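You operate a simulated robot arm through the tools that you are given. There is no shell and no other tool.

Carry out the task below with a simulated two-armed robot. There is one attempt and no reset: what you move stays moved.

## Task
Close the cleats drawer. Put two of the cream fingers from the table top beside the open-front bin on the aisle side of the sheet table. Fetch the bent sample labelled "56" from the top of the bench under the wall heater and set it on the free top of the stock bench. Put the purple sponge pad in the inside of the hold tray. Fetch the brown duct and stand it on the table top beside the open-front bin. Put two of the grey fingers from the top of the roll bench on the top of the small blanks. The order is free. Set down upright: cream finger, purple sponge pad, brown duct.

Only the result counts: the job must be done as asked and must still hold three seconds after the hand-in. Knocking over, shifting, dropping, spilling or breaking anything else fails it. Flat cloth is picked up by pressing the open fingertips on it (5 to 10 N) and closing them slowly along it; thin cloth reads only 2 to 8 mm in the jaws.

## Robot
Two 7-joint arms with fingered hands on one trunk, on a base that moves. Base frame: it is fixed to the floor where the robot stands at the start and does not move with it; the origin is under the middle of the robot, x ahead of it, y to its left, z up. Lengths are in m, angles in rad, forces in N, time in s.
The left shoulder is at the start at [0.03, 0.119, 0.944], the right one opposite. With the tool pointing down near the work surface each hand reaches from about 0.1 to 0.7 m from the robot's upright axis, wherever it stands, measured 20 degrees to its own side. Places, roughly: aisle side of the sheet table [1, -1.3, 0.8]; bent sample [-6.75, -4.5, 1]; brown duct (8x9x20 cm) [3.9, -2, 0.6]; cleats drawer [0.6, -0.1, 0.6]; cream finger (10x7x13 cm) [1.9, -0.1, 0.8]; free top of the stock bench [-9, -7.3, 0.9]; grey finger (5x7x13 cm) [-1.5, -9.6, 0.9]; inside of the hold tray (23x27 cm) [-6.3, -10.04, 0.8]; purple sponge pad (7x5x6 cm) [-7.2, -5.1, 0.9]; table top beside the open-front bin [2, 0.1, 0.8]; top of the small blanks [-3.5, -5.5, 0.8]. Payload 3.8 kg a hand.
The TCP of each hand is the grasp point between the finger pads, 0.025 m short of the fingertips. In the tool frame z runs along the fingers and y along their closing line. The gripper opens to 0.088 m; its body begins 0.029 m behind the TCP. The gripper is a hand of 4 fingers: y runs from the thumb to the fingers, the wrist lies at [-0.013, -0.106, -0.174] in the tool frame, and closing takes about 1.5 s.
Orientation is told as [roll, pitch, yaw] about the base's x, y, z axes, in that order, counted from this pose: with the fingers straight down and the wrist toward the robot, the tool's x, y and z point along [0, 1, 0], [1, 0, 0] and [0, 0, -1] of the base frame.

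## Interface
- The arms move only by the tool apply_moves. It takes "left_plan", "right_plan" or both (then of equal length, played together; a hand with none holds still); each is a list of rows, each a list of 2 entries, a list of its own where there are three numbers: the shift along the base's x, y, z in m, then the turn, a rotation vector about the base's x, y, z in rad. In form: [[[x, y, z], [wx, wy, wz]], ...]. A call has 1 to 20 rows; each row shifts and turns the commanded pose from where the row before left it. "left_claw" and "right_claw" are, for a hand that has rows, the opening in per cent of the stroke, from 0 (shut) to 100 (fully open), set as the call begins (left out, the last holds). Each row takes 0.2 s and may step no farther than 0.05 m and 0.15 rad from the row before; otherwise, or with a gripper value out of range, the whole call is refused. A pose out of reach is approached as far as the arm can. The call stops where the force on the tool passes 40 N (or 10 N more than at its start, if that is more) or the arm is blocked; 0.2 s more then pass. Each finger travels about 0.153 m/s and halts on what it meets, pressing with about 25 N; the grip force reading is that of the motor and also rises with nothing between the fingers. The clock runs only during rows and for 0.2 s after the last one: add rows that do not move to give the fingers time. The reply holds the time, the measured pose of the TCP, the force on the tool along the base axes, the opening and the grip force, in the units named above and with some noise, with the torque about the TCP (base axes, N m) and any sound that the robot's microphone picked up.
- Cameras (640 x 400 px; columns grow to the right, rows downward): "scene" is now at [0.0518, 0.001, 1.4809]; the picture's right is [-0.00, -1.00, 0.00], its down [-0.84, 0.00, -0.53] and it looks along [0.53, -0.00, -0.84] (base axes); focal length 287 px, centre (320, 200). "left" rides on the left gripper at [-0.064, -0.083, -0.098] in its tool frame; the picture's right is [-0.62, -0.37, 0.69], its down [0.71, -0.63, 0.30] and it looks along [0.32, 0.68, 0.65] (tool axes); focal length 265 px, centre (320, 200). "right" rides on the right gripper at [0.064, -0.083, -0.098] in its tool frame; the picture's right is [-0.62, 0.37, -0.69], its down [-0.71, -0.63, 0.30] and it looks along [-0.32, 0.68, 0.65] (tool axes); focal length 265 px, centre (320, 200). There is no depth. A picture from a camera that has moved, and an enlarged one, comes with that camera's place and axes in the base frame and with its lens.
- capture(camera): a new picture of that camera. The clock stands still meanwhile.
- move_column(by): moves the trunk up (or, below 0, down) by that many m; the arms and the scene camera ride with it, the base frame stays. It gives what a move gives, with no picture.
- base_move(legs): drives the robot by 1 to 6 legs, each [ahead, left, turn to the left] in m, m and rad, along the robot's own axes; the way and the turn of a leg run together, so that a leg with both is an arc; at most 1.5 m and 3.142 rad a leg. The arms and the cameras ride along, it lands a little off, and it stops where it bumps. It gives what a move gives.
- hand_shape(shape, hand): the hand has 4 fingers and takes this shape, open, in about a second: jaw (thumb against the fingers, like two jaws); tri (thumb and two fingers); tip (a fingertip pinch); poke (one finger out to press); point (the index stretched); flat (the hand flat); cup (the hand cupped); fist (a fist). The gripper value then closes the fingers along that shape, each until it touches; the sizes above hold for jaw. It gives what a move gives, with no picture.
- head_to(pan, tilt): turns the head with the scene camera to pan (to the left, within 2.094 rad either way) and tilt (down, from -0.506 to 1.204), counted from straight ahead of the robot. It gives what a move gives.
- inspect(camera, box): a new picture of the part [left, top, right, bottom] of that camera's present view, enlarged. The clock stands still meanwhile.
- finish_job(): hands the job in; it is judged then, once.

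Places have to be worked out from the pictures, the camera data and where the tool is seen. Open the grippers and draw the arms clear of the work before you hand the job in, unless the task says otherwise.

The tools are called after "Request:" by a JSON object that holds its "method" and its "body". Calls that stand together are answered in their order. apply_moves: Moves the arms, as the interface text tells. Its arguments: {"type":"object","properties":{"left_plan":{"type":"array"},"left_claw":{"type":"number"},"right_plan":{"type":"array"},"right_claw":{"type":"number"}},"required":[]} The other tools are called the same way: move_column (by) moves the trunk up or down; hand_shape (shape, hand) gives the hand a shape; base_move (legs) drives the base; head_to (pan, tilt) turns the head that bears the scene camera; capture (camera) takes a picture; inspect (camera, box) takes an enlarged picture of a part of a camera's view; finish_job () hands the job in.

At the start:

```text
t: 0.0
left_ee_pos: [0.5684, 0.1537, 0.8955]
left_orientation: [-0.002, -0.001, 0.0]
left_contact_force: [-0.1, -0.2, 0.2]
left_moment: [-0.02, -0.03, 0.01]
left_grip_width: 0.0876
left_grip_force: 0.1
left_shape: jaw
right_ee_pos: [0.4632, -0.1735, 0.8017]
right_orientation: [-0.001, -0.001, -0.001]
right_contact_force: [-0.3, -0.1, 0.5]
right_moment: [-0.03, 0.0, -0.04]
right_grip_width: 0.0874
right_grip_force: 0.1
right_shape: jaw
trunk travel left (down, up): [-0.1, 0.49]
robot x, y, heading: [-0.0013, 0.0021, -0.003]
head pan, tilt (commanded): [0.0, 1.007]
```

scene: 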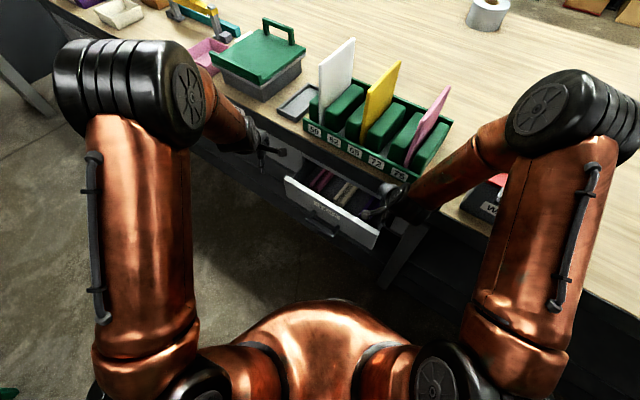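
right: 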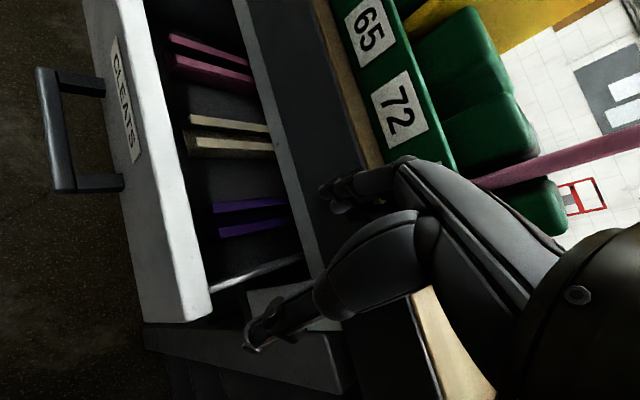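
left: 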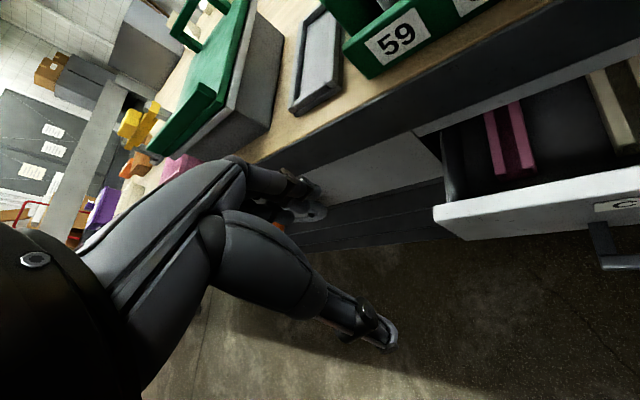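

I start by looking around from where I stand: the cleats drawer is open just ahead, under the table edge. I turn the head to see more of the room.

Request:
{"method": "head_to", "body": {"pan": 0.0, "tilt": 0.4}}

Request:
{"method": "capture", "body": {"camera": "scene"}}

Request:
{"method": "head_to", "body": {"pan": -1.2, "tilt": 0.4}}

Request:
{"method": "capture", "body": {"camera": "scene"}}

Request:
{"method": "head_to", "body": {"pan": 1.2, "tilt": 0.4}}

Request:
{"method": "capture", "body": {"camera": "scene"}}

```text
t: 1.0
left_ee_pos: [0.5688, 0.1533, 0.8955]
left_orientation: [-0.001, 0.0, -0.001]
left_contact_force: [-0.2, -0.1, -0.5]
left_moment: [-0.02, -0.04, -0.01]
left_grip_width: 0.0874
left_grip_force: 0.2
left_shape: jaw
right_ee_pos: [0.463, -0.1745, 0.8021]
right_orientation: [-0.001, 0.0, 0.0]
right_contact_force: [-0.4, 0.5, 0.3]
right_moment: [-0.03, -0.03, 0.0]
right_grip_width: 0.0876
right_grip_force: 0.1
right_shape: jaw
trunk travel left (down, up): [-0.1, 0.49]
robot x, y, heading: [0.0023, 0.0, 0.002]
head pan, tilt (commanded): [0.0, 0.4]
```

```text
taken
camera scene: at [0.0752, 0.0011, 1.5315], right [0.0, -1.0, 0.0], down [-0.39, 0.0, -0.92], along [0.92, 0.0, -0.39], focal length 287 px, centre (320, 200)
```

scene: 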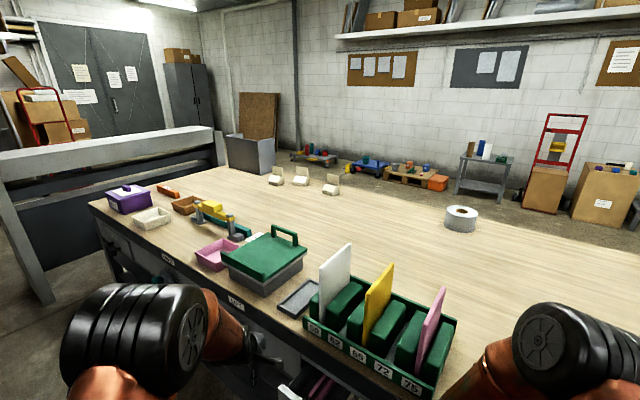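

```text
t: 2.4
left_ee_pos: [0.5704, 0.1523, 0.8961]
left_orientation: [0.001, 0.001, 0.0]
left_contact_force: [-0.5, 0.0, -0.6]
left_moment: [0.0, 0.01, -0.01]
left_grip_width: 0.0878
left_grip_force: 0.1
left_shape: jaw
right_ee_pos: [0.4644, -0.1743, 0.8014]
right_orientation: [-0.001, -0.002, 0.001]
right_contact_force: [0.2, 0.5, 0.6]
right_moment: [-0.03, 0.03, -0.02]
right_grip_width: 0.0878
right_grip_force: 0.1
right_shape: jaw
trunk travel left (down, up): [-0.1, 0.49]
robot x, y, heading: [0.0006, -0.0006, -0.002]
head pan, tilt (commanded): [-1.201, 0.4]
```

```text
taken
camera scene: at [0.0162, -0.0853, 1.5316], right [-0.93, -0.36, 0.0], down [-0.14, 0.36, -0.92], along [0.33, -0.86, -0.39], focal length 287 px, centre (320, 200)
```

scene: 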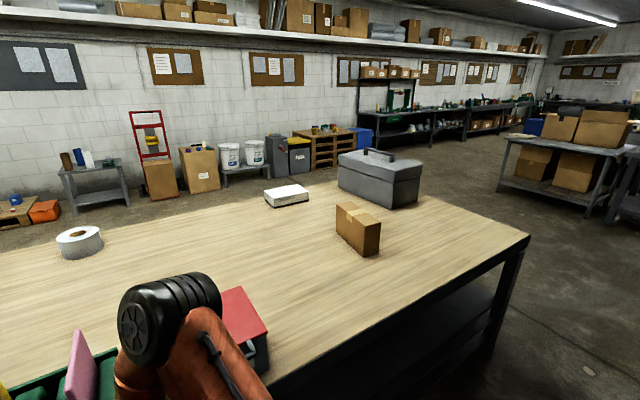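

```text
t: 4.6
left_ee_pos: [0.5685, 0.1527, 0.8954]
left_orientation: [0.0, -0.001, 0.001]
left_contact_force: [-0.9, -0.2, -0.5]
left_moment: [-0.01, 0.03, -0.01]
left_grip_width: 0.0877
left_grip_force: 0.0
left_shape: jaw
right_ee_pos: [0.4636, -0.1739, 0.8034]
right_orientation: [0.0, -0.001, -0.001]
right_contact_force: [-1.3, -0.3, -1.2]
right_moment: [0.04, -0.01, 0.01]
right_grip_width: 0.0876
right_grip_force: 0.0
right_shape: jaw
trunk travel left (down, up): [-0.1, 0.49]
robot x, y, heading: [-0.0022, 0.0015, 0.0]
head pan, tilt (commanded): [1.201, 0.4]
```

```text
taken
camera scene: at [0.0161, 0.0874, 1.5316], right [0.93, -0.36, 0.0], down [-0.14, -0.36, -0.92], along [0.33, 0.86, -0.39], focal length 287 px, centre (320, 200)
```

scene: 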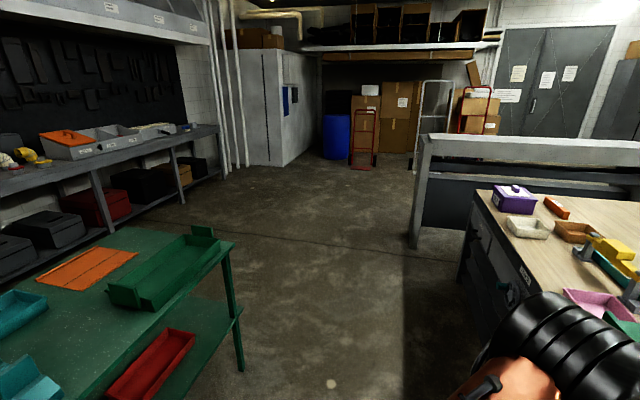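

The cream fingers look like L-shaped pieces at the far side of the table, next to a grey open-front bin. I look closer at them and at the right table end (aisle side).

Request:
{"method": "head_to", "body": {"pan": 0.0, "tilt": 0.3}}

Request:
{"method": "inspect", "body": {"camera": "scene", "box": [200, 120, 380, 232]}}

Request:
{"method": "inspect", "body": {"camera": "scene", "box": [380, 120, 640, 282]}}

Request:
{"method": "head_to", "body": {"pan": -0.9, "tilt": 0.5}}

Request:
{"method": "capture", "body": {"camera": "scene"}}

Request:
{"method": "head_to", "body": {"pan": -2.0, "tilt": 0.3}}

Request:
{"method": "capture", "body": {"camera": "scene"}}

Request:
{"method": "head_to", "body": {"pan": 2.05, "tilt": 0.3}}

Request:
{"method": "capture", "body": {"camera": "scene"}}

```text
t: 6.0
left_ee_pos: [0.5693, 0.1534, 0.8955]
left_orientation: [0.0, -0.002, 0.001]
left_contact_force: [0.6, 0.2, -0.9]
left_moment: [0.02, 0.0, 0.0]
left_grip_width: 0.0875
left_grip_force: 0.0
left_shape: jaw
right_ee_pos: [0.4641, -0.1742, 0.803]
right_orientation: [0.001, 0.001, 0.0]
right_contact_force: [-0.7, 0.6, -0.4]
right_moment: [0.01, -0.01, 0.01]
right_grip_width: 0.0875
right_grip_force: 0.0
right_shape: jaw
trunk travel left (down, up): [-0.1, 0.49]
robot x, y, heading: [-0.0004, 0.0021, -0.005]
head pan, tilt (commanded): [0.0, 0.3]
```

```text
3.56 times, centred on (290, 176) of scene
camera zoom: at [0.076, 0.0011, 1.5408], right [0.0, -1.0, 0.0], down [-0.3, 0.0, -0.96], along [0.96, 0.0, -0.3], focal length 1021 px, centre (427, 285)
```

zoom: 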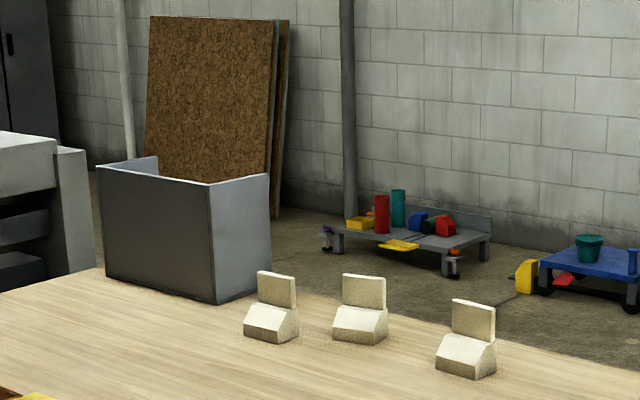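

```text
2.46 times, centred on (510, 201) of scene
camera zoom: at [0.076, 0.0011, 1.5408], right [0.0, -1.0, 0.0], down [-0.3, 0.0, -0.96], along [0.96, 0.0, -0.3], focal length 707 px, centre (-148, 198)
```

zoom: 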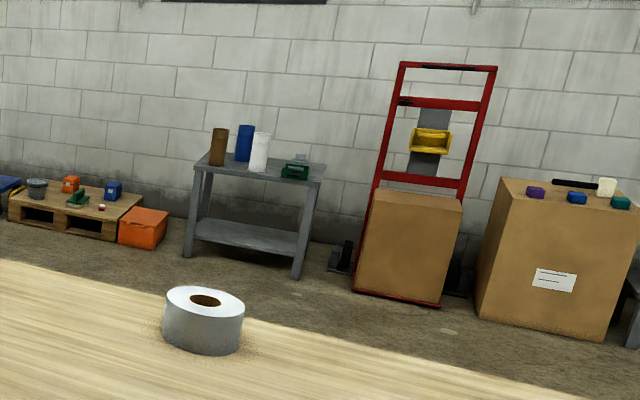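

```text
t: 7.2
left_ee_pos: [0.5689, 0.1534, 0.8963]
left_orientation: [0.0, 0.001, 0.0]
left_contact_force: [0.1, 0.6, -0.2]
left_moment: [-0.01, -0.03, 0.0]
left_grip_width: 0.0874
left_grip_force: 0.1
left_shape: jaw
right_ee_pos: [0.4633, -0.1732, 0.8025]
right_orientation: [0.0, -0.002, 0.001]
right_contact_force: [0.9, -0.3, -0.5]
right_moment: [-0.08, 0.01, 0.0]
right_grip_width: 0.0875
right_grip_force: 0.1
right_shape: jaw
trunk travel left (down, up): [-0.1, 0.49]
robot x, y, heading: [0.0019, 0.002, 0.005]
head pan, tilt (commanded): [-0.901, 0.499]
```

```text
taken
camera scene: at [0.0392, -0.0702, 1.5224], right [-0.78, -0.62, 0.0], down [-0.3, 0.37, -0.88], along [0.55, -0.69, -0.48], focal length 287 px, centre (320, 200)
```

scene: 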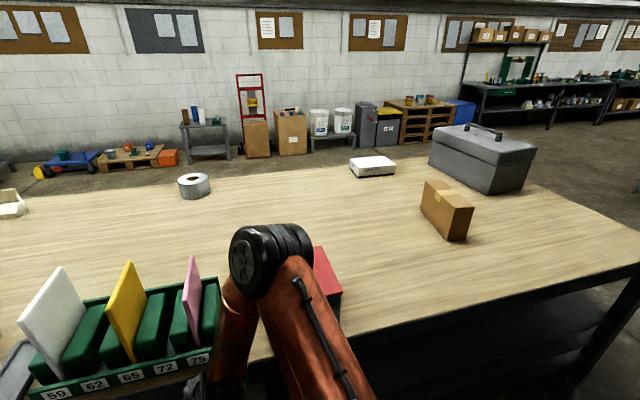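

```text
t: 8.5
left_ee_pos: [0.5702, 0.1528, 0.8961]
left_orientation: [0.0, 0.0, 0.0]
left_contact_force: [-1.0, -0.7, -0.3]
left_moment: [-0.02, 0.02, 0.02]
left_grip_width: 0.0877
left_grip_force: 0.0
left_shape: jaw
right_ee_pos: [0.4632, -0.1736, 0.8013]
right_orientation: [0.0, 0.001, 0.0]
right_contact_force: [-0.9, 0.2, -1.0]
right_moment: [0.0, 0.0, 0.01]
right_grip_width: 0.0878
right_grip_force: 0.1
right_shape: jaw
trunk travel left (down, up): [-0.1, 0.49]
robot x, y, heading: [0.0004, 0.0024, 0.001]
head pan, tilt (commanded): [-2.0, 0.3]
```

```text
taken
camera scene: at [-0.0562, -0.0839, 1.5408], right [-0.91, 0.42, 0.0], down [0.12, 0.27, -0.96], along [-0.4, -0.87, -0.3], focal length 287 px, centre (320, 200)
```

scene: 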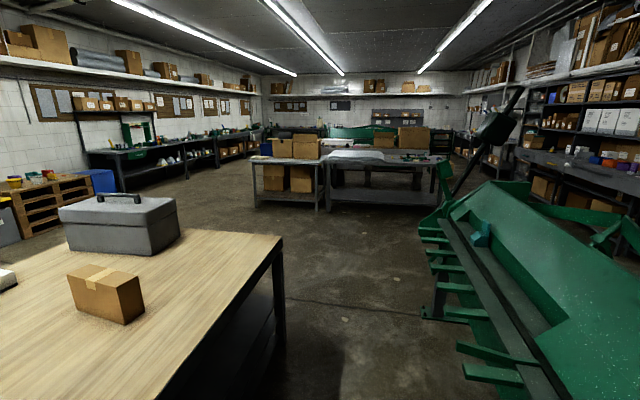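

```text
t: 11.8
left_ee_pos: [0.5695, 0.1526, 0.8959]
left_orientation: [-0.002, -0.001, 0.0]
left_contact_force: [-0.8, 0.0, 0.4]
left_moment: [0.01, 0.0, 0.01]
left_grip_width: 0.0874
left_grip_force: 0.1
left_shape: jaw
right_ee_pos: [0.4642, -0.1738, 0.8018]
right_orientation: [-0.001, 0.001, -0.001]
right_contact_force: [0.1, -0.5, 0.2]
right_moment: [-0.01, -0.03, 0.0]
right_grip_width: 0.0876
right_grip_force: 0.1
right_shape: jaw
trunk travel left (down, up): [-0.1, 0.49]
robot x, y, heading: [0.0002, 0.0023, -0.002]
head pan, tilt (commanded): [2.051, 0.3]
```

```text
taken
camera scene: at [-0.0605, 0.0839, 1.5409], right [0.89, 0.46, 0.0], down [0.14, -0.26, -0.96], along [-0.44, 0.85, -0.3], focal length 287 px, centre (320, 200)
```

scene: 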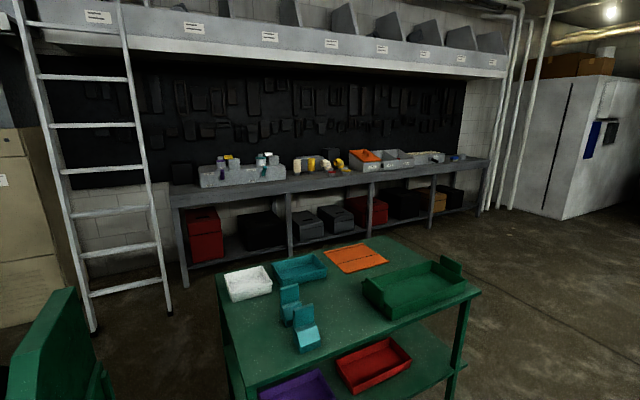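

The furniture is turned about -36° relative to my frame: the table's near edge runs from about (-0.53,-1.67) to (1.76,1.48). I look down at the drawer for detail.

Request:
{"method": "head_to", "body": {"pan": -0.1, "tilt": 1.1}}

Request:
{"method": "inspect", "body": {"camera": "scene", "box": [240, 60, 480, 210]}}

Request:
{"method": "capture", "body": {"camera": "right"}}

```text
t: 13.9
left_ee_pos: [0.5688, 0.153, 0.8954]
left_orientation: [0.0, 0.001, 0.0]
left_contact_force: [0.2, 0.4, -0.5]
left_moment: [-0.02, -0.01, 0.01]
left_grip_width: 0.0875
left_grip_force: 0.1
left_shape: jaw
right_ee_pos: [0.4632, -0.1729, 0.8016]
right_orientation: [0.0, 0.0, 0.0]
right_contact_force: [-0.3, 0.1, -0.1]
right_moment: [0.02, -0.02, 0.0]
right_grip_width: 0.0875
right_grip_force: 0.1
right_shape: jaw
trunk travel left (down, up): [-0.1, 0.49]
robot x, y, heading: [0.0003, 0.0025, -0.001]
head pan, tilt (commanded): [-0.099, 1.1]
```

```text
2.67 times, centred on (360, 135) of scene
camera zoom: at [0.0454, -0.0052, 1.4747], right [-0.1, -1.0, 0.0], down [-0.89, 0.09, -0.45], along [0.45, -0.04, -0.89], focal length 766 px, centre (213, 373)
```

zoom: 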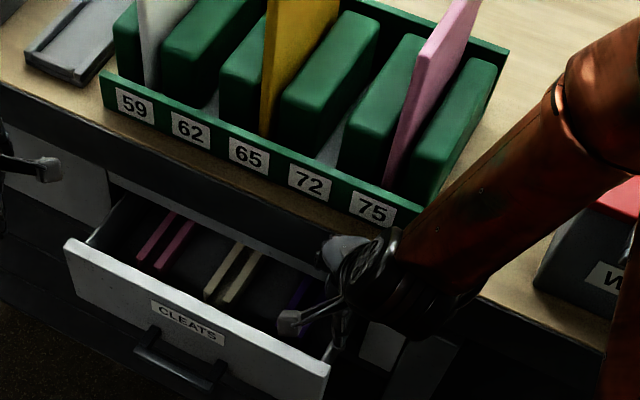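

```text
taken
camera right: at [0.3799, -0.1108, 0.8995], right [0.37, -0.62, 0.69], down [-0.63, -0.71, -0.3], along [0.68, -0.32, -0.65], focal length 265 px, centre (320, 200)
```

right: 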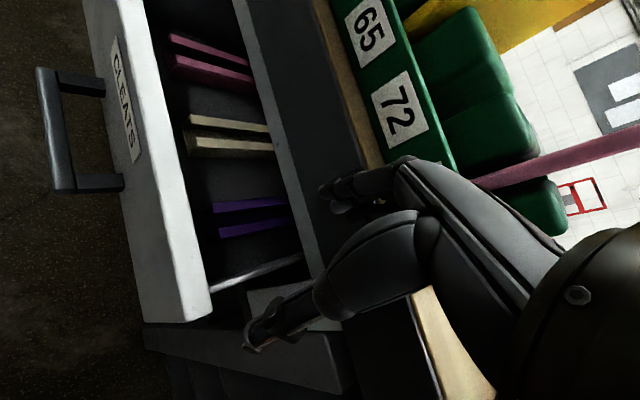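

The table top is at about z=0.80; the drawer front's top corner triangulates to (0.417,-0.166,0.734) on the right and (0.614,0.119) on the left, so the drawer is about 0.11 m proud of the table edge. I first draw both arms back and up so that I can turn to face the table squarely.

Request:
{"method": "apply_moves", "body": {"left_plan": [[[-0.02, 0.01, 0.04], [0, 0, 0]], [[-0.04, 0.011, 0.02], [0, 0, 0]], [[-0.045, 0.011, 0.015], [0, 0, 0]], [[-0.045, 0.011, 0.01], [0, 0, 0]], [[-0.045, 0.011, 0.01], [0, 0, 0]], [[-0.045, 0.011, 0.01], [0, 0, 0]]], "right_plan": [[[-0.01, 0, 0.045], [0, 0, 0]], [[-0.01, -0.01, 0.045], [0, 0, 0]], [[-0.03, -0.01, 0.03], [0, 0, 0]], [[-0.03, -0.01, 0.03], [0, 0, 0]], [[-0.03, -0.01, 0.03], [0, 0, 0]], [[-0.03, -0.01, 0.02], [0, 0, 0]]]}}

Request:
{"method": "base_move", "body": {"legs": [[0, 0, -0.628], [0, 0.13, 0]]}}

Request:
{"method": "head_to", "body": {"pan": 0.15, "tilt": 1.1}}

Request:
{"method": "capture", "body": {"camera": "scene"}}

Request:
{"method": "capture", "body": {"camera": "left"}}

```text
t: 15.3
left_ee_pos: [0.354, 0.2234, 1.0132]
left_orientation: [0.001, 0.004, -0.002]
left_contact_force: [-0.8, 0.1, -0.4]
left_moment: [0.01, 0.0, -0.01]
left_grip_width: 0.088
left_grip_force: 0.0
left_shape: jaw
left hand out of reach, approached as far as the arm can: row 6
right_ee_pos: [0.3515, -0.2329, 1.0133]
right_orientation: [0.002, 0.001, 0.002]
right_contact_force: [0.2, -0.4, -0.5]
right_moment: [0.01, 0.01, 0.0]
right_grip_width: 0.0879
right_grip_force: 0.0
right_shape: jaw
right hand out of reach, approached as far as the arm can: row 5, 6
trunk travel left (down, up): [-0.1, 0.49]
robot x, y, heading: [0.0028, 0.0021, 0.003]
head pan, tilt (commanded): [-0.099, 1.1]
```

```text
t: 18.2
left_ee_pos: [0.4981, 0.0827, 1.0122]
left_orientation: [-0.001, 0.003, -0.627]
left_contact_force: [-0.2, 1.1, -0.5]
left_moment: [-0.04, 0.01, -0.01]
left_grip_width: 0.0878
left_grip_force: 0.0
left_shape: jaw
right_ee_pos: [0.227, -0.2867, 1.0145]
right_orientation: [0.0, 0.004, -0.628]
right_contact_force: [-0.8, -0.1, 0.8]
right_moment: [0.0, 0.02, -0.01]
right_grip_width: 0.0877
right_grip_force: 0.0
right_shape: jaw
trunk travel left (down, up): [-0.1, 0.49]
robot x, y, heading: [0.0754, 0.1059, -0.628]
head pan, tilt (commanded): [-0.099, 1.1]
```

```text
t: 19.0
left_ee_pos: [0.498, 0.0805, 1.0142]
left_orientation: [0.0, 0.001, -0.628]
left_contact_force: [0.3, -0.7, -0.3]
left_moment: [-0.01, -0.03, 0.02]
left_grip_width: 0.0878
left_grip_force: 0.1
left_shape: jaw
right_ee_pos: [0.2262, -0.2882, 1.0139]
right_orientation: [0.0, 0.005, -0.625]
right_contact_force: [0.4, -1.8, -0.2]
right_moment: [0.0, -0.02, 0.03]
right_grip_width: 0.0879
right_grip_force: 0.0
right_shape: jaw
trunk travel left (down, up): [-0.1, 0.49]
robot x, y, heading: [0.0802, 0.1078, -0.622]
head pan, tilt (commanded): [0.15, 1.1]
```

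```text
taken
camera scene: at [0.1192, 0.0901, 1.4747], right [-0.46, -0.89, 0.0], down [-0.79, 0.41, -0.45], along [0.4, -0.21, -0.89], focal length 287 px, centre (320, 200)
```

scene: 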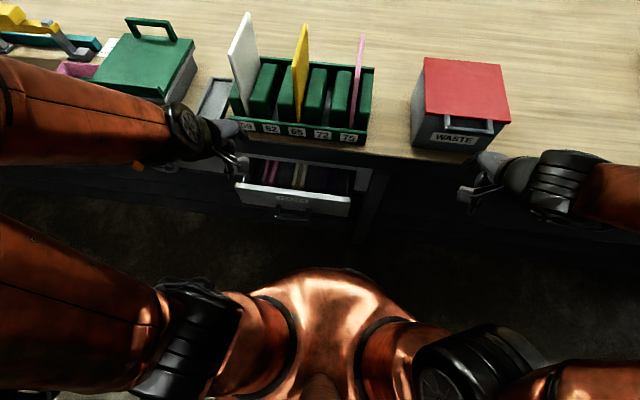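

```text
taken
camera left: at [0.3913, 0.078, 1.112], right [-0.66, -0.29, -0.69], down [-0.09, 0.95, -0.3], along [0.74, -0.14, -0.65], focal length 265 px, centre (320, 200)
```

left: 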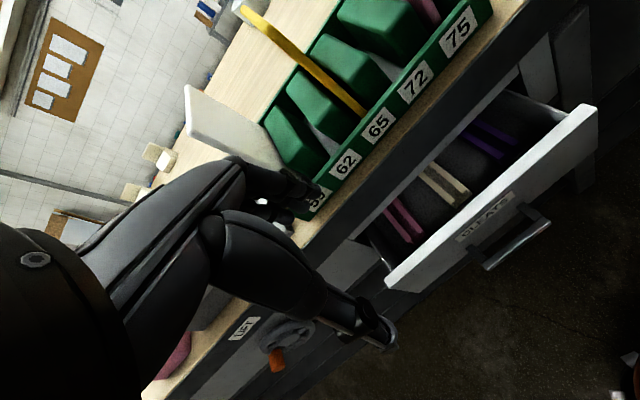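

The robot now faces the table; the drawer front is straight ahead of me at n≈0.43 m. I close the left hand, tilt the fingers forward and lower it in front of the panel's middle.

Request:
{"method": "apply_moves", "body": {"left_claw": 0, "left_plan": [[[-0.0163, -0.0098, -0.015], [-0.0882, -0.1214, 0]], [[-0.0163, -0.0098, -0.015], [-0.0882, -0.1214, 0]], [[-0.0163, -0.0098, -0.02], [-0.0882, -0.1214, 0]], [[-0.0163, -0.0098, -0.02], [-0.0882, -0.1214, 0]], [[0, 0, -0.03], [0, 0, 0]], [[0, 0, -0.03], [0, 0, 0]], [[0, 0, -0.03], [0, 0, 0]], [[0, 0, 0], [0, 0, 0]]]}}

Request:
{"method": "capture", "body": {"camera": "scene"}}

Request:
{"method": "capture", "body": {"camera": "left"}}

```text
t: 20.8
left_ee_pos: [0.5531, -0.0153, 0.8736]
left_orientation: [0.0, -0.599, -0.627]
left_contact_force: [0.0, 0.8, 0.6]
left_moment: [0.03, -0.02, 0.01]
left_grip_width: 0.0
left_grip_force: 25.1
left_shape: jaw
left hand out of reach, approached as far as the arm can: row 1, 2, 3, 4
right_ee_pos: [0.2264, -0.2885, 1.0131]
right_orientation: [-0.001, 0.004, -0.627]
right_contact_force: [1.0, 0.1, 0.0]
right_moment: [0.01, 0.02, -0.04]
right_grip_width: 0.0881
right_grip_force: 0.1
right_shape: jaw
trunk travel left (down, up): [-0.1, 0.49]
robot x, y, heading: [0.076, 0.1026, -0.624]
head pan, tilt (commanded): [0.15, 1.1]
```

```text
taken
camera scene: at [0.1188, 0.09, 1.4747], right [-0.46, -0.89, 0.0], down [-0.79, 0.41, -0.45], along [0.4, -0.21, -0.89], focal length 287 px, centre (320, 200)
```

scene: 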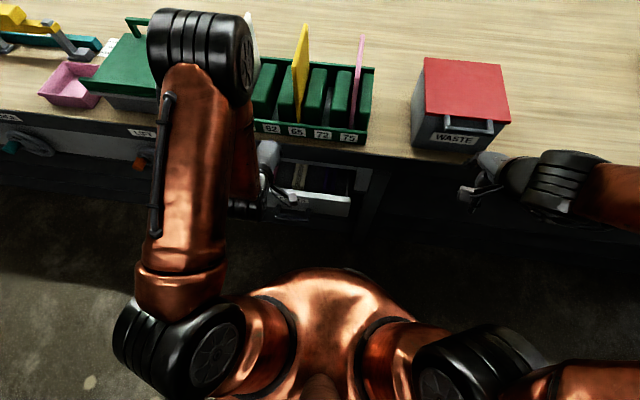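

```text
taken
camera left: at [0.4151, 0.0058, 0.9082], right [-0.29, -0.55, -0.78], down [0.14, 0.78, -0.61], along [0.95, -0.29, -0.15], focal length 265 px, centre (320, 200)
```

left: 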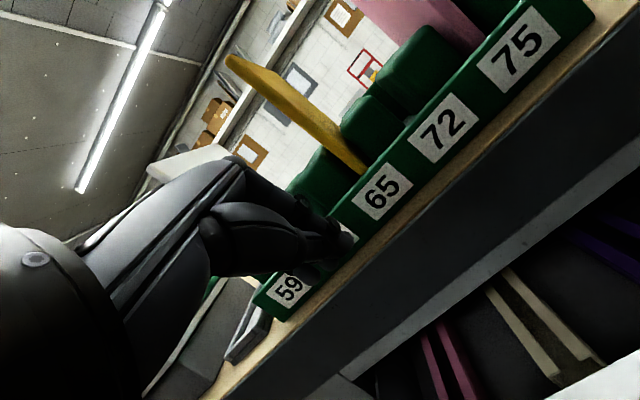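

The arm can't fold that close (TCP went to n≈0.456 rather than 0.33). I back the base off a little (0.22 m, clear behind) so that the tilted hand has room.

Request:
{"method": "base_move", "body": {"legs": [[-0.22, 0, 0]]}}

Request:
{"method": "capture", "body": {"camera": "scene"}}

Request:
{"method": "capture", "body": {"camera": "left"}}

```text
t: 22.5
left_ee_pos: [0.3734, 0.1149, 0.8739]
left_orientation: [0.0, -0.601, -0.626]
left_contact_force: [-1.2, 0.4, -0.1]
left_moment: [0.03, 0.03, -0.01]
left_grip_width: 0.0
left_grip_force: 24.7
left_shape: jaw
right_ee_pos: [0.0479, -0.1561, 1.0138]
right_orientation: [0.0, 0.002, -0.623]
right_contact_force: [-0.4, 0.3, -0.2]
right_moment: [0.05, 0.0, 0.02]
right_grip_width: 0.0875
right_grip_force: 0.1
right_shape: jaw
trunk travel left (down, up): [-0.1, 0.49]
robot x, y, heading: [-0.099, 0.2357, -0.624]
head pan, tilt (commanded): [0.15, 1.1]
```

```text
taken
camera scene: at [-0.0611, 0.2206, 1.4748], right [-0.46, -0.89, 0.0], down [-0.79, 0.41, -0.45], along [0.4, -0.21, -0.89], focal length 287 px, centre (320, 200)
```

scene: 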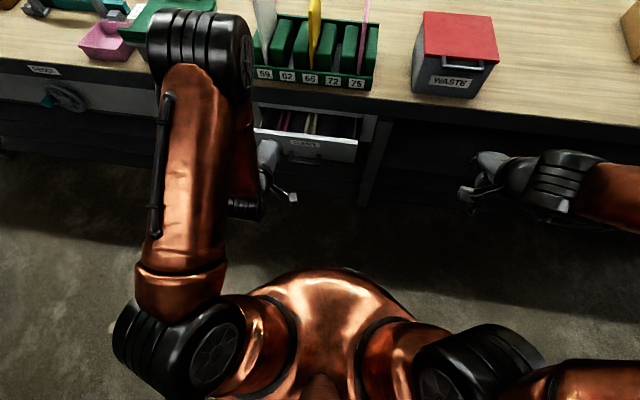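

```text
taken
camera left: at [0.2358, 0.1365, 0.9088], right [-0.29, -0.55, -0.78], down [0.14, 0.78, -0.61], along [0.95, -0.28, -0.15], focal length 265 px, centre (320, 200)
```

left: 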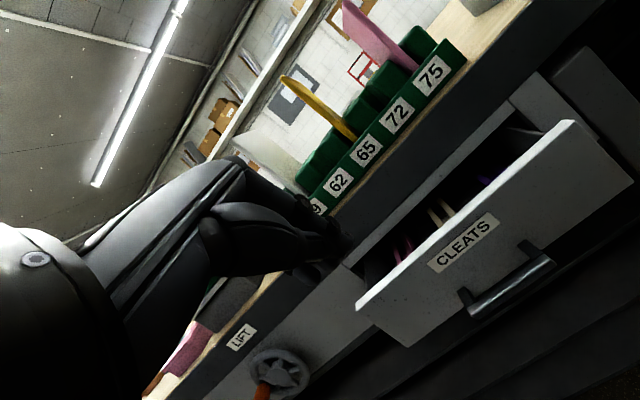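

Now the TCP is at n≈0.234, u≈0.31, panel at n≈0.435. I lower the hand to about z=0.69, level with the panel's label.

Request:
{"method": "apply_moves", "body": {"left_plan": [[[0, 0, -0.045], [0, 0, 0]], [[0, 0, -0.045], [0, 0, 0]], [[0, 0, -0.045], [0, 0, 0]], [[0, 0, -0.045], [0, 0, 0]], [[0, 0, 0], [0, 0, 0]]]}}

Request:
{"method": "capture", "body": {"camera": "left"}}

Request:
{"method": "capture", "body": {"camera": "scene"}}

```text
t: 23.7
left_ee_pos: [0.3768, 0.1142, 0.694]
left_orientation: [-0.001, -0.599, -0.625]
left_contact_force: [-0.4, 0.1, 0.0]
left_moment: [0.04, 0.04, 0.05]
left_grip_width: 0.0
left_grip_force: 25.0
left_shape: jaw
right_ee_pos: [0.0485, -0.159, 1.013]
right_orientation: [0.001, 0.004, -0.625]
right_contact_force: [-0.5, 0.5, 0.2]
right_moment: [0.0, 0.0, -0.03]
right_grip_width: 0.0877
right_grip_force: 0.0
right_shape: jaw
trunk travel left (down, up): [-0.1, 0.49]
robot x, y, heading: [-0.1007, 0.2383, -0.621]
head pan, tilt (commanded): [0.15, 1.1]
```

```text
taken
camera left: at [0.2375, 0.1357, 0.7285], right [-0.29, -0.55, -0.78], down [0.14, 0.78, -0.61], along [0.95, -0.28, -0.15], focal length 265 px, centre (320, 200)
```

left: 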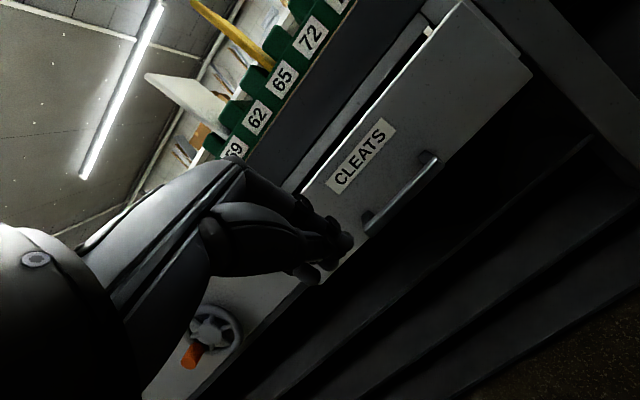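

```text
taken
camera scene: at [-0.06, 0.2196, 1.4748], right [-0.46, -0.89, 0.0], down [-0.79, 0.41, -0.45], along [0.4, -0.21, -0.89], focal length 287 px, centre (320, 200)
```

scene: 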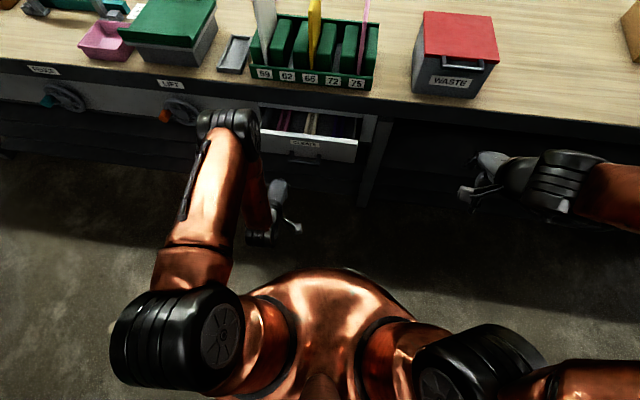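

The closed fingertips are in front of the "CLEATS" label's left half. I center slightly and push forward along the table normal.

Request:
{"method": "apply_moves", "body": {"left_plan": [[[-0.009, -0.012, 0], [0, 0, 0]], [[0.0243, -0.0176, 0], [0, 0, 0]], [[0.0243, -0.0176, 0], [0, 0, 0]], [[0.0243, -0.0176, 0], [0, 0, 0]], [[0.0243, -0.0176, 0], [0, 0, 0]], [[0.0162, -0.0118, 0], [0, 0, 0]], [[0.0162, -0.0118, 0], [0, 0, 0]], [[0.0162, -0.0118, 0], [0, 0, 0]], [[0.0162, -0.0118, 0], [0, 0, 0]], [[0.0162, -0.0118, 0], [0, 0, 0]], [[0, 0, 0], [0, 0, 0]]]}}

Request:
{"method": "capture", "body": {"camera": "left"}}

Request:
{"method": "capture", "body": {"camera": "scene"}}

```text
t: 26.1
left_ee_pos: [0.5434, -0.026, 0.6933]
left_orientation: [-0.003, -0.599, -0.624]
left_contact_force: [-0.8, 1.2, 0.2]
left_moment: [-0.01, 0.0, -0.01]
left_grip_width: 0.0001
left_grip_force: 25.1
left_shape: jaw
right_ee_pos: [0.0476, -0.1586, 1.012]
right_orientation: [0.0, 0.002, -0.625]
right_contact_force: [-0.2, 0.1, 0.2]
right_moment: [-0.02, 0.02, -0.01]
right_grip_width: 0.0878
right_grip_force: 0.0
right_shape: jaw
trunk travel left (down, up): [-0.1, 0.49]
robot x, y, heading: [-0.1055, 0.2368, -0.625]
head pan, tilt (commanded): [0.15, 1.1]
```

```text
taken
camera left: at [0.4061, -0.0056, 0.7289], right [-0.29, -0.55, -0.78], down [0.14, 0.78, -0.61], along [0.95, -0.28, -0.15], focal length 265 px, centre (320, 200)
```

left: 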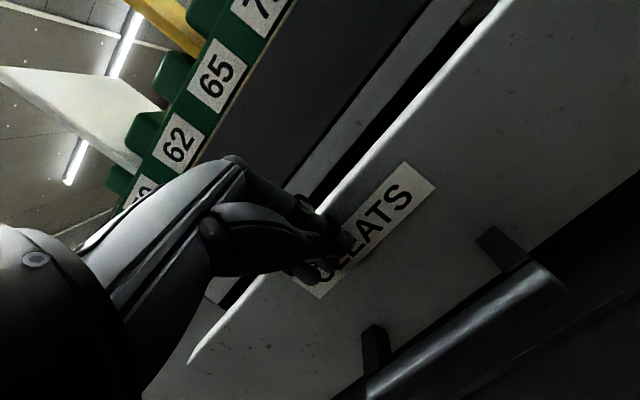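

```text
taken
camera scene: at [-0.0598, 0.2197, 1.4747], right [-0.46, -0.89, 0.0], down [-0.79, 0.41, -0.45], along [0.4, -0.21, -0.89], focal length 287 px, centre (320, 200)
```

scene: 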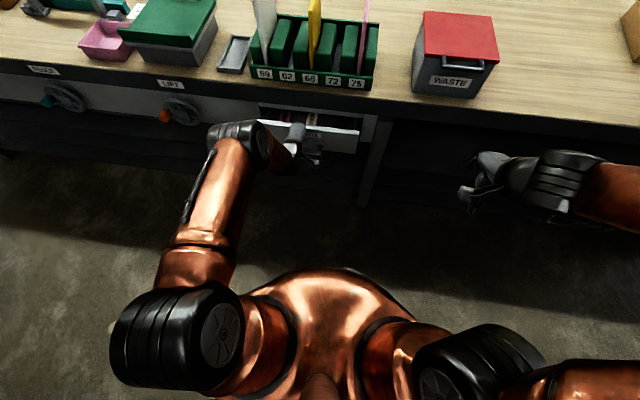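

The panel has begun to move in with low force. I continue the push in small steps.

Request:
{"method": "apply_moves", "body": {"left_plan": [[[0.0162, -0.0118, 0], [0, 0, 0]], [[0.0162, -0.0118, 0], [0, 0, 0]], [[0.0162, -0.0118, 0], [0, 0, 0]], [[0, 0, 0], [0, 0, 0]]]}}

Request:
{"method": "capture", "body": {"camera": "left"}}

Request:
{"method": "inspect", "body": {"camera": "scene", "box": [200, 60, 440, 210]}}

```text
t: 27.1
left_ee_pos: [0.5935, -0.0606, 0.6925]
left_orientation: [0.0, -0.596, -0.625]
left_contact_force: [-2.1, 1.2, 0.2]
left_moment: [-0.02, 0.02, -0.03]
left_grip_width: 0.0001
left_grip_force: 25.6
left_shape: jaw
right_ee_pos: [0.048, -0.1572, 1.0123]
right_orientation: [0.0, 0.003, -0.626]
right_contact_force: [-0.1, 0.7, -0.3]
right_moment: [0.03, -0.01, 0.01]
right_grip_width: 0.0877
right_grip_force: 0.1
right_shape: jaw
trunk travel left (down, up): [-0.1, 0.49]
robot x, y, heading: [-0.1071, 0.2365, -0.623]
head pan, tilt (commanded): [0.15, 1.1]
```

```text
taken
camera left: at [0.454, -0.0409, 0.7282], right [-0.29, -0.55, -0.78], down [0.13, 0.78, -0.61], along [0.95, -0.28, -0.16], focal length 265 px, centre (320, 200)
```

left: 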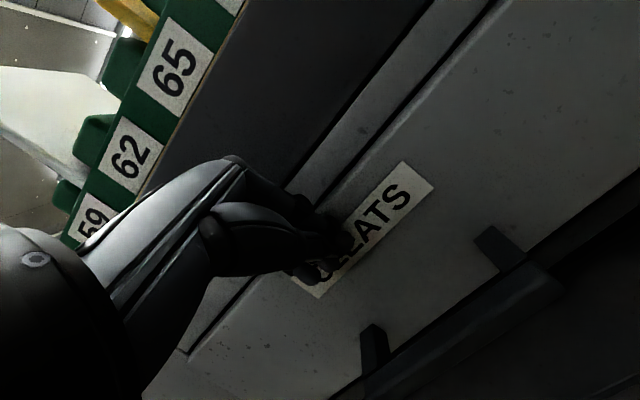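

```text
2.67 times, centred on (320, 135) of scene
camera zoom: at [-0.0598, 0.2197, 1.4747], right [-0.46, -0.89, 0.0], down [-0.79, 0.41, -0.45], along [0.4, -0.21, -0.89], focal length 766 px, centre (320, 373)
```

zoom: 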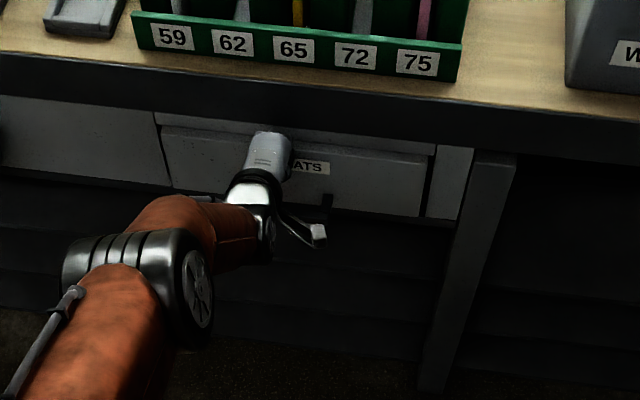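

The drawer is nearly flush. I push a bit more until it meets the stop.

Request:
{"method": "apply_moves", "body": {"left_plan": [[[0.0081, -0.0059, 0], [0, 0, 0]], [[0.0081, -0.0059, 0], [0, 0, 0]], [[0.0081, -0.0059, 0], [0, 0, 0]], [[0.0081, -0.0059, 0], [0, 0, 0]], [[0.0081, -0.0059, 0], [0, 0, 0]]]}}

Request:
{"method": "capture", "body": {"camera": "left"}}

Request:
{"method": "inspect", "body": {"camera": "scene", "box": [200, 60, 440, 210]}}

```text
t: 27.8
left_ee_pos: [0.6004, -0.0679, 0.6918]
left_orientation: [-0.001, -0.594, -0.624]
left_contact_force: [-23.5, 17.5, 13.5]
left_moment: [0.06, -0.1, 0.12]
left_grip_width: 0.0
left_grip_force: 25.4
left_shape: jaw
left hand out of reach, approached as far as the arm can: row 2, 3
right_ee_pos: [0.0454, -0.155, 1.0145]
right_orientation: [0.0, 0.0, -0.622]
right_contact_force: [0.6, -0.3, -0.3]
right_moment: [-0.02, -0.01, 0.0]
right_grip_width: 0.0877
right_grip_force: 0.0
right_shape: jaw
trunk travel left (down, up): [-0.1, 0.49]
robot x, y, heading: [-0.102, 0.2373, -0.626]
head pan, tilt (commanded): [0.15, 1.1]
stopped in row 3 (left hand): the force on the tool passed its limit at 43 N (the readings are from after the stop); the commanded pose is now the measured one
```

```text
taken
camera left: at [0.4619, -0.0474, 0.7275], right [-0.3, -0.55, -0.78], down [0.13, 0.79, -0.6], along [0.95, -0.28, -0.16], focal length 265 px, centre (320, 200)
```

left: 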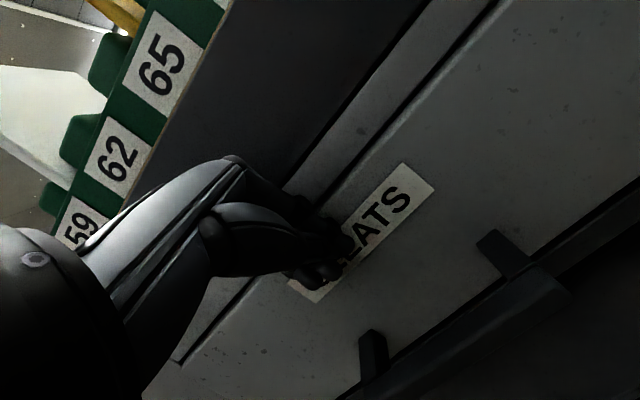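

```text
2.67 times, centred on (320, 135) of scene
camera zoom: at [-0.0653, 0.2229, 1.475], right [-0.46, -0.89, 0.0], down [-0.79, 0.41, -0.46], along [0.41, -0.21, -0.89], focal length 766 px, centre (320, 373)
```

zoom: 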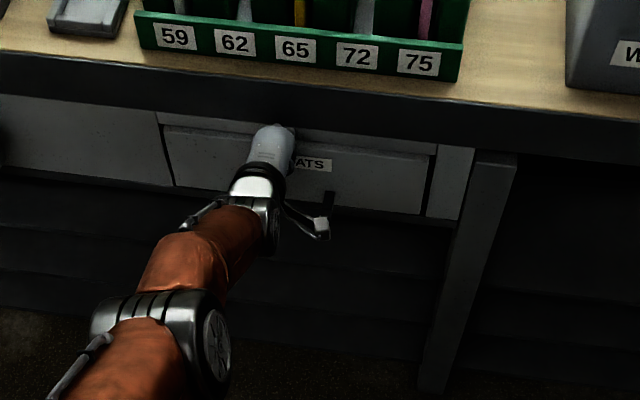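

A firm stop at 43 N with the panel looking flush with its frame. I back off gently and look at whether it is fully shut.

Request:
{"method": "apply_moves", "body": {"left_plan": [[[-0.0162, 0.0118, 0], [0, 0, 0]], [[-0.0324, 0.0236, 0], [0, 0, 0]], [[-0.0324, 0.0236, 0], [0, 0, 0]], [[-0.0324, 0.0236, 0], [0, 0, 0]], [[-0.0324, 0.0236, 0], [0, 0, 0]], [[-0.0324, 0.0236, 0], [0, 0, 0]], [[0, 0, 0], [0, 0, 0]]]}}

Request:
{"method": "capture", "body": {"camera": "left"}}

Request:
{"method": "inspect", "body": {"camera": "scene", "box": [200, 60, 440, 210]}}

```text
t: 29.4
left_ee_pos: [0.4239, 0.0604, 0.6891]
left_orientation: [-0.001, -0.593, -0.625]
left_contact_force: [0.9, -0.1, 0.1]
left_moment: [0.02, -0.04, 0.01]
left_grip_width: 0.0002
left_grip_force: 25.3
left_shape: jaw
right_ee_pos: [0.049, -0.1568, 1.0141]
right_orientation: [0.0, 0.004, -0.623]
right_contact_force: [-0.3, 0.4, 0.0]
right_moment: [0.0, 0.02, 0.01]
right_grip_width: 0.0877
right_grip_force: 0.0
right_shape: jaw
trunk travel left (down, up): [-0.1, 0.49]
robot x, y, heading: [-0.1045, 0.2358, -0.629]
head pan, tilt (commanded): [0.15, 1.1]
```

```text
taken
camera left: at [0.2864, 0.0813, 0.7246], right [-0.3, -0.55, -0.78], down [0.13, 0.79, -0.6], along [0.95, -0.28, -0.16], focal length 265 px, centre (320, 200)
```

left: 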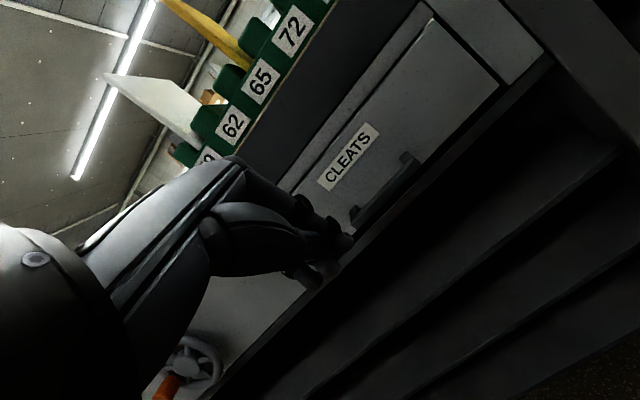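

```text
2.67 times, centred on (320, 135) of scene
camera zoom: at [-0.0603, 0.2201, 1.4747], right [-0.46, -0.89, 0.0], down [-0.79, 0.41, -0.45], along [0.4, -0.21, -0.89], focal length 766 px, centre (320, 373)
```

zoom: 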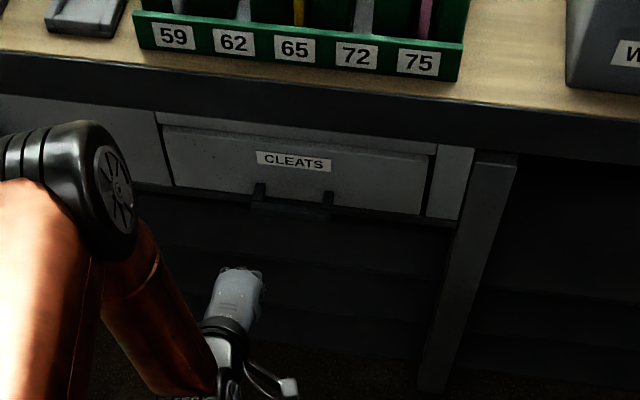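

The drawer is closed flush. I lift the left hand back to a travel pose, and look to my right and behind-right to plan the drive around the table's end.

Request:
{"method": "apply_moves", "body": {"left_claw": 100, "left_plan": [[[0, 0, 0.045], [0.0882, 0.1214, 0]], [[0, 0, 0.045], [0.0882, 0.1214, 0]], [[0, 0, 0.045], [0.0882, 0.1214, 0]], [[0, 0, 0.045], [0.0882, 0.1214, 0]], [[0, 0, 0.045], [0, 0, 0]], [[0, 0, 0.045], [0, 0, 0]], [[0, 0, 0.045], [0, 0, 0]]]}}

Request:
{"method": "head_to", "body": {"pan": -1.57, "tilt": 0.5}}

Request:
{"method": "capture", "body": {"camera": "scene"}}

Request:
{"method": "head_to", "body": {"pan": -2.09, "tilt": 0.6}}

Request:
{"method": "capture", "body": {"camera": "scene"}}

```text
t: 31.0
left_ee_pos: [0.4234, 0.0592, 1.0057]
left_orientation: [0.002, 0.01, -0.624]
left_contact_force: [-0.5, -0.4, -0.5]
left_moment: [-0.01, 0.0, -0.02]
left_grip_width: 0.0878
left_grip_force: 0.0
left_shape: jaw
right_ee_pos: [0.0474, -0.157, 1.0117]
right_orientation: [-0.002, 0.0, -0.623]
right_contact_force: [0.0, 0.0, 0.1]
right_moment: [0.0, 0.02, -0.02]
right_grip_width: 0.0874
right_grip_force: 0.1
right_shape: jaw
trunk travel left (down, up): [-0.1, 0.49]
robot x, y, heading: [-0.1025, 0.2373, -0.625]
head pan, tilt (commanded): [0.15, 1.1]
```

```text
t: 32.8
left_ee_pos: [0.4251, 0.0595, 1.0041]
left_orientation: [0.002, 0.009, -0.626]
left_contact_force: [0.8, 0.2, -1.0]
left_moment: [0.04, 0.04, -0.02]
left_grip_width: 0.0876
left_grip_force: 0.0
left_shape: jaw
right_ee_pos: [0.0493, -0.1571, 1.0133]
right_orientation: [-0.001, 0.004, -0.624]
right_contact_force: [-0.1, -0.1, 0.1]
right_moment: [0.03, 0.03, -0.01]
right_grip_width: 0.0877
right_grip_force: 0.1
right_shape: jaw
trunk travel left (down, up): [-0.1, 0.49]
robot x, y, heading: [-0.102, 0.2356, -0.621]
head pan, tilt (commanded): [-1.571, 0.499]
```

```text
taken
camera scene: at [-0.1697, 0.1751, 1.5224], right [-0.81, 0.58, 0.0], down [0.28, 0.39, -0.88], along [-0.51, -0.71, -0.48], focal length 287 px, centre (320, 200)
```

scene: 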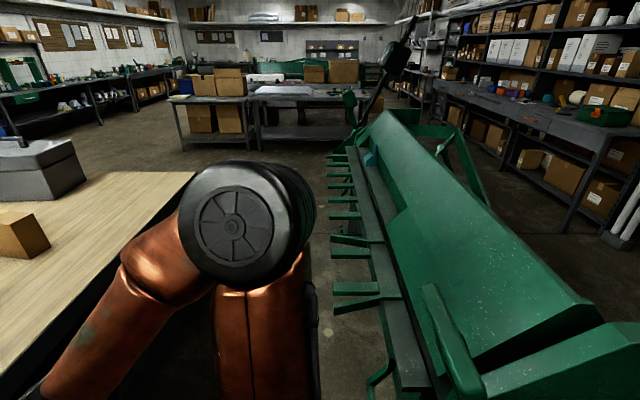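

```text
t: 33.7
left_ee_pos: [0.425, 0.0594, 1.003]
left_orientation: [0.002, 0.008, -0.625]
left_contact_force: [0.3, -0.3, 0.3]
left_moment: [-0.03, -0.02, -0.02]
left_grip_width: 0.0876
left_grip_force: 0.0
left_shape: jaw
right_ee_pos: [0.0485, -0.1577, 1.0122]
right_orientation: [0.0, 0.004, -0.622]
right_contact_force: [0.2, -0.3, -0.3]
right_moment: [-0.02, 0.01, -0.01]
right_grip_width: 0.0875
right_grip_force: 0.2
right_shape: jaw
trunk travel left (down, up): [-0.1, 0.49]
robot x, y, heading: [-0.1026, 0.2388, -0.62]
head pan, tilt (commanded): [-2.089, 0.6]
```

```text
taken
camera scene: at [-0.197, 0.2122, 1.5134], right [-0.42, 0.91, 0.0], down [0.51, 0.24, -0.83], along [-0.75, -0.34, -0.56], focal length 287 px, centre (320, 200)
```

scene: 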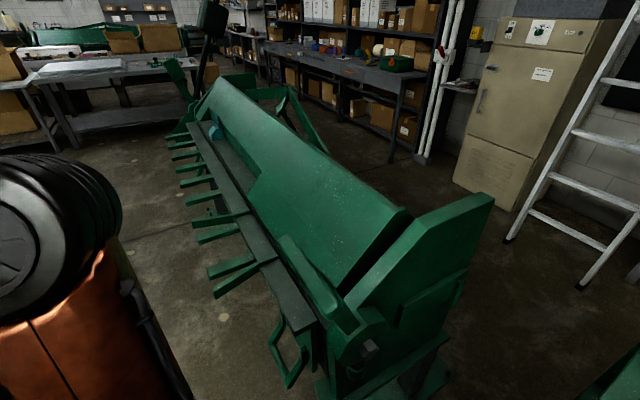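

The brake's front bars reach to about n=-0.28 while the table edge is at n=0.545, so the corridor to my right is ~0.8 m wide. I'll pull the left hand in, raise the trunk so that the hands pass well above everything, centre in the corridor and strafe right.

Request:
{"method": "apply_moves", "body": {"left_plan": [[[-0.0364, 0.0265, 0], [0, 0, 0]], [[-0.0364, 0.0265, 0], [0, 0, 0]], [[-0.0364, 0.0265, 0], [0, 0, 0]], [[-0.0243, 0.0176, 0], [0, 0, 0]]]}}

Request:
{"method": "move_column", "body": {"by": 0.3}}

Request:
{"method": "base_move", "body": {"legs": [[0.34, 0, 0]]}}

Request:
{"method": "head_to", "body": {"pan": -1.57, "tilt": 0.9}}

Request:
{"method": "capture", "body": {"camera": "scene"}}

```text
t: 34.7
left_ee_pos: [0.2891, 0.1585, 1.0046]
left_orientation: [-0.001, 0.01, -0.627]
left_contact_force: [0.7, -0.2, -0.4]
left_moment: [0.0, 0.01, 0.02]
left_grip_width: 0.0876
left_grip_force: 0.2
left_shape: jaw
right_ee_pos: [0.0467, -0.1572, 1.0128]
right_orientation: [0.0, 0.003, -0.624]
right_contact_force: [-0.7, -0.4, -0.3]
right_moment: [-0.02, 0.01, -0.02]
right_grip_width: 0.0879
right_grip_force: 0.0
right_shape: jaw
trunk travel left (down, up): [-0.1, 0.49]
robot x, y, heading: [-0.1023, 0.2363, -0.62]
head pan, tilt (commanded): [-2.089, 0.6]
```

```text
t: 37.7
left_ee_pos: [0.2906, 0.1572, 1.3073]
left_orientation: [0.003, 0.009, -0.625]
left_contact_force: [-0.2, -0.5, 0.3]
left_moment: [0.03, 0.02, -0.03]
left_grip_width: 0.0876
left_grip_force: 0.1
left_shape: jaw
right_ee_pos: [0.0481, -0.157, 1.3129]
right_orientation: [0.0, 0.006, -0.623]
right_contact_force: [0.1, -0.8, 0.4]
right_moment: [0.0, 0.0, 0.06]
right_grip_width: 0.0878
right_grip_force: 0.1
right_shape: jaw
trunk travel left (down, up): [-0.4, 0.19]
robot x, y, heading: [-0.1032, 0.2395, -0.62]
head pan, tilt (commanded): [-2.089, 0.6]
```

```text
t: 39.9
left_ee_pos: [0.566, -0.0401, 1.3052]
left_orientation: [0.004, 0.01, -0.624]
left_contact_force: [-0.6, 0.6, -0.2]
left_moment: [-0.01, -0.04, 0.01]
left_grip_width: 0.0879
left_grip_force: 0.0
left_shape: jaw
right_ee_pos: [0.3246, -0.3547, 1.3121]
right_orientation: [0.001, 0.004, -0.622]
right_contact_force: [-0.4, 0.7, 0.2]
right_moment: [0.01, 0.01, 0.0]
right_grip_width: 0.0878
right_grip_force: 0.1
right_shape: jaw
trunk travel left (down, up): [-0.4, 0.19]
robot x, y, heading: [0.1721, 0.0392, -0.617]
head pan, tilt (commanded): [-2.089, 0.6]
```

```text
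t: 40.9
left_ee_pos: [0.5657, -0.0406, 1.3047]
left_orientation: [0.0, 0.008, -0.623]
left_contact_force: [0.0, 0.2, 0.0]
left_moment: [-0.03, -0.01, 0.01]
left_grip_width: 0.0877
left_grip_force: 0.0
left_shape: jaw
right_ee_pos: [0.3244, -0.3546, 1.3123]
right_orientation: [0.0, 0.004, -0.62]
right_contact_force: [-0.1, 0.3, -0.6]
right_moment: [0.0, -0.01, 0.0]
right_grip_width: 0.0878
right_grip_force: 0.1
right_shape: jaw
trunk travel left (down, up): [-0.4, 0.19]
robot x, y, heading: [0.1721, 0.0368, -0.625]
head pan, tilt (commanded): [-1.571, 0.901]
```

```text
taken
camera scene: at [0.1149, -0.0102, 1.7886], right [-0.81, 0.58, 0.0], down [0.46, 0.64, -0.62], along [-0.36, -0.51, -0.78], focal length 287 px, centre (320, 200)
```

scene: 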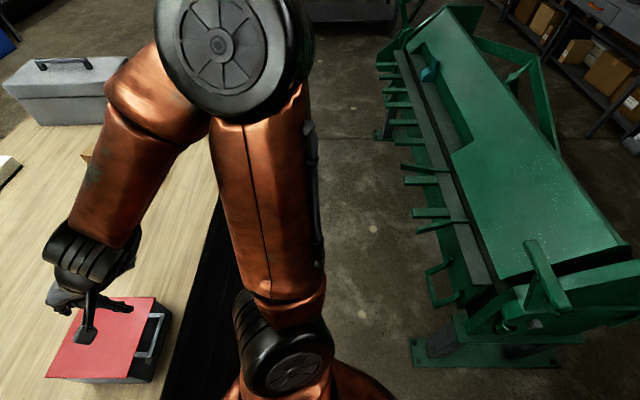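

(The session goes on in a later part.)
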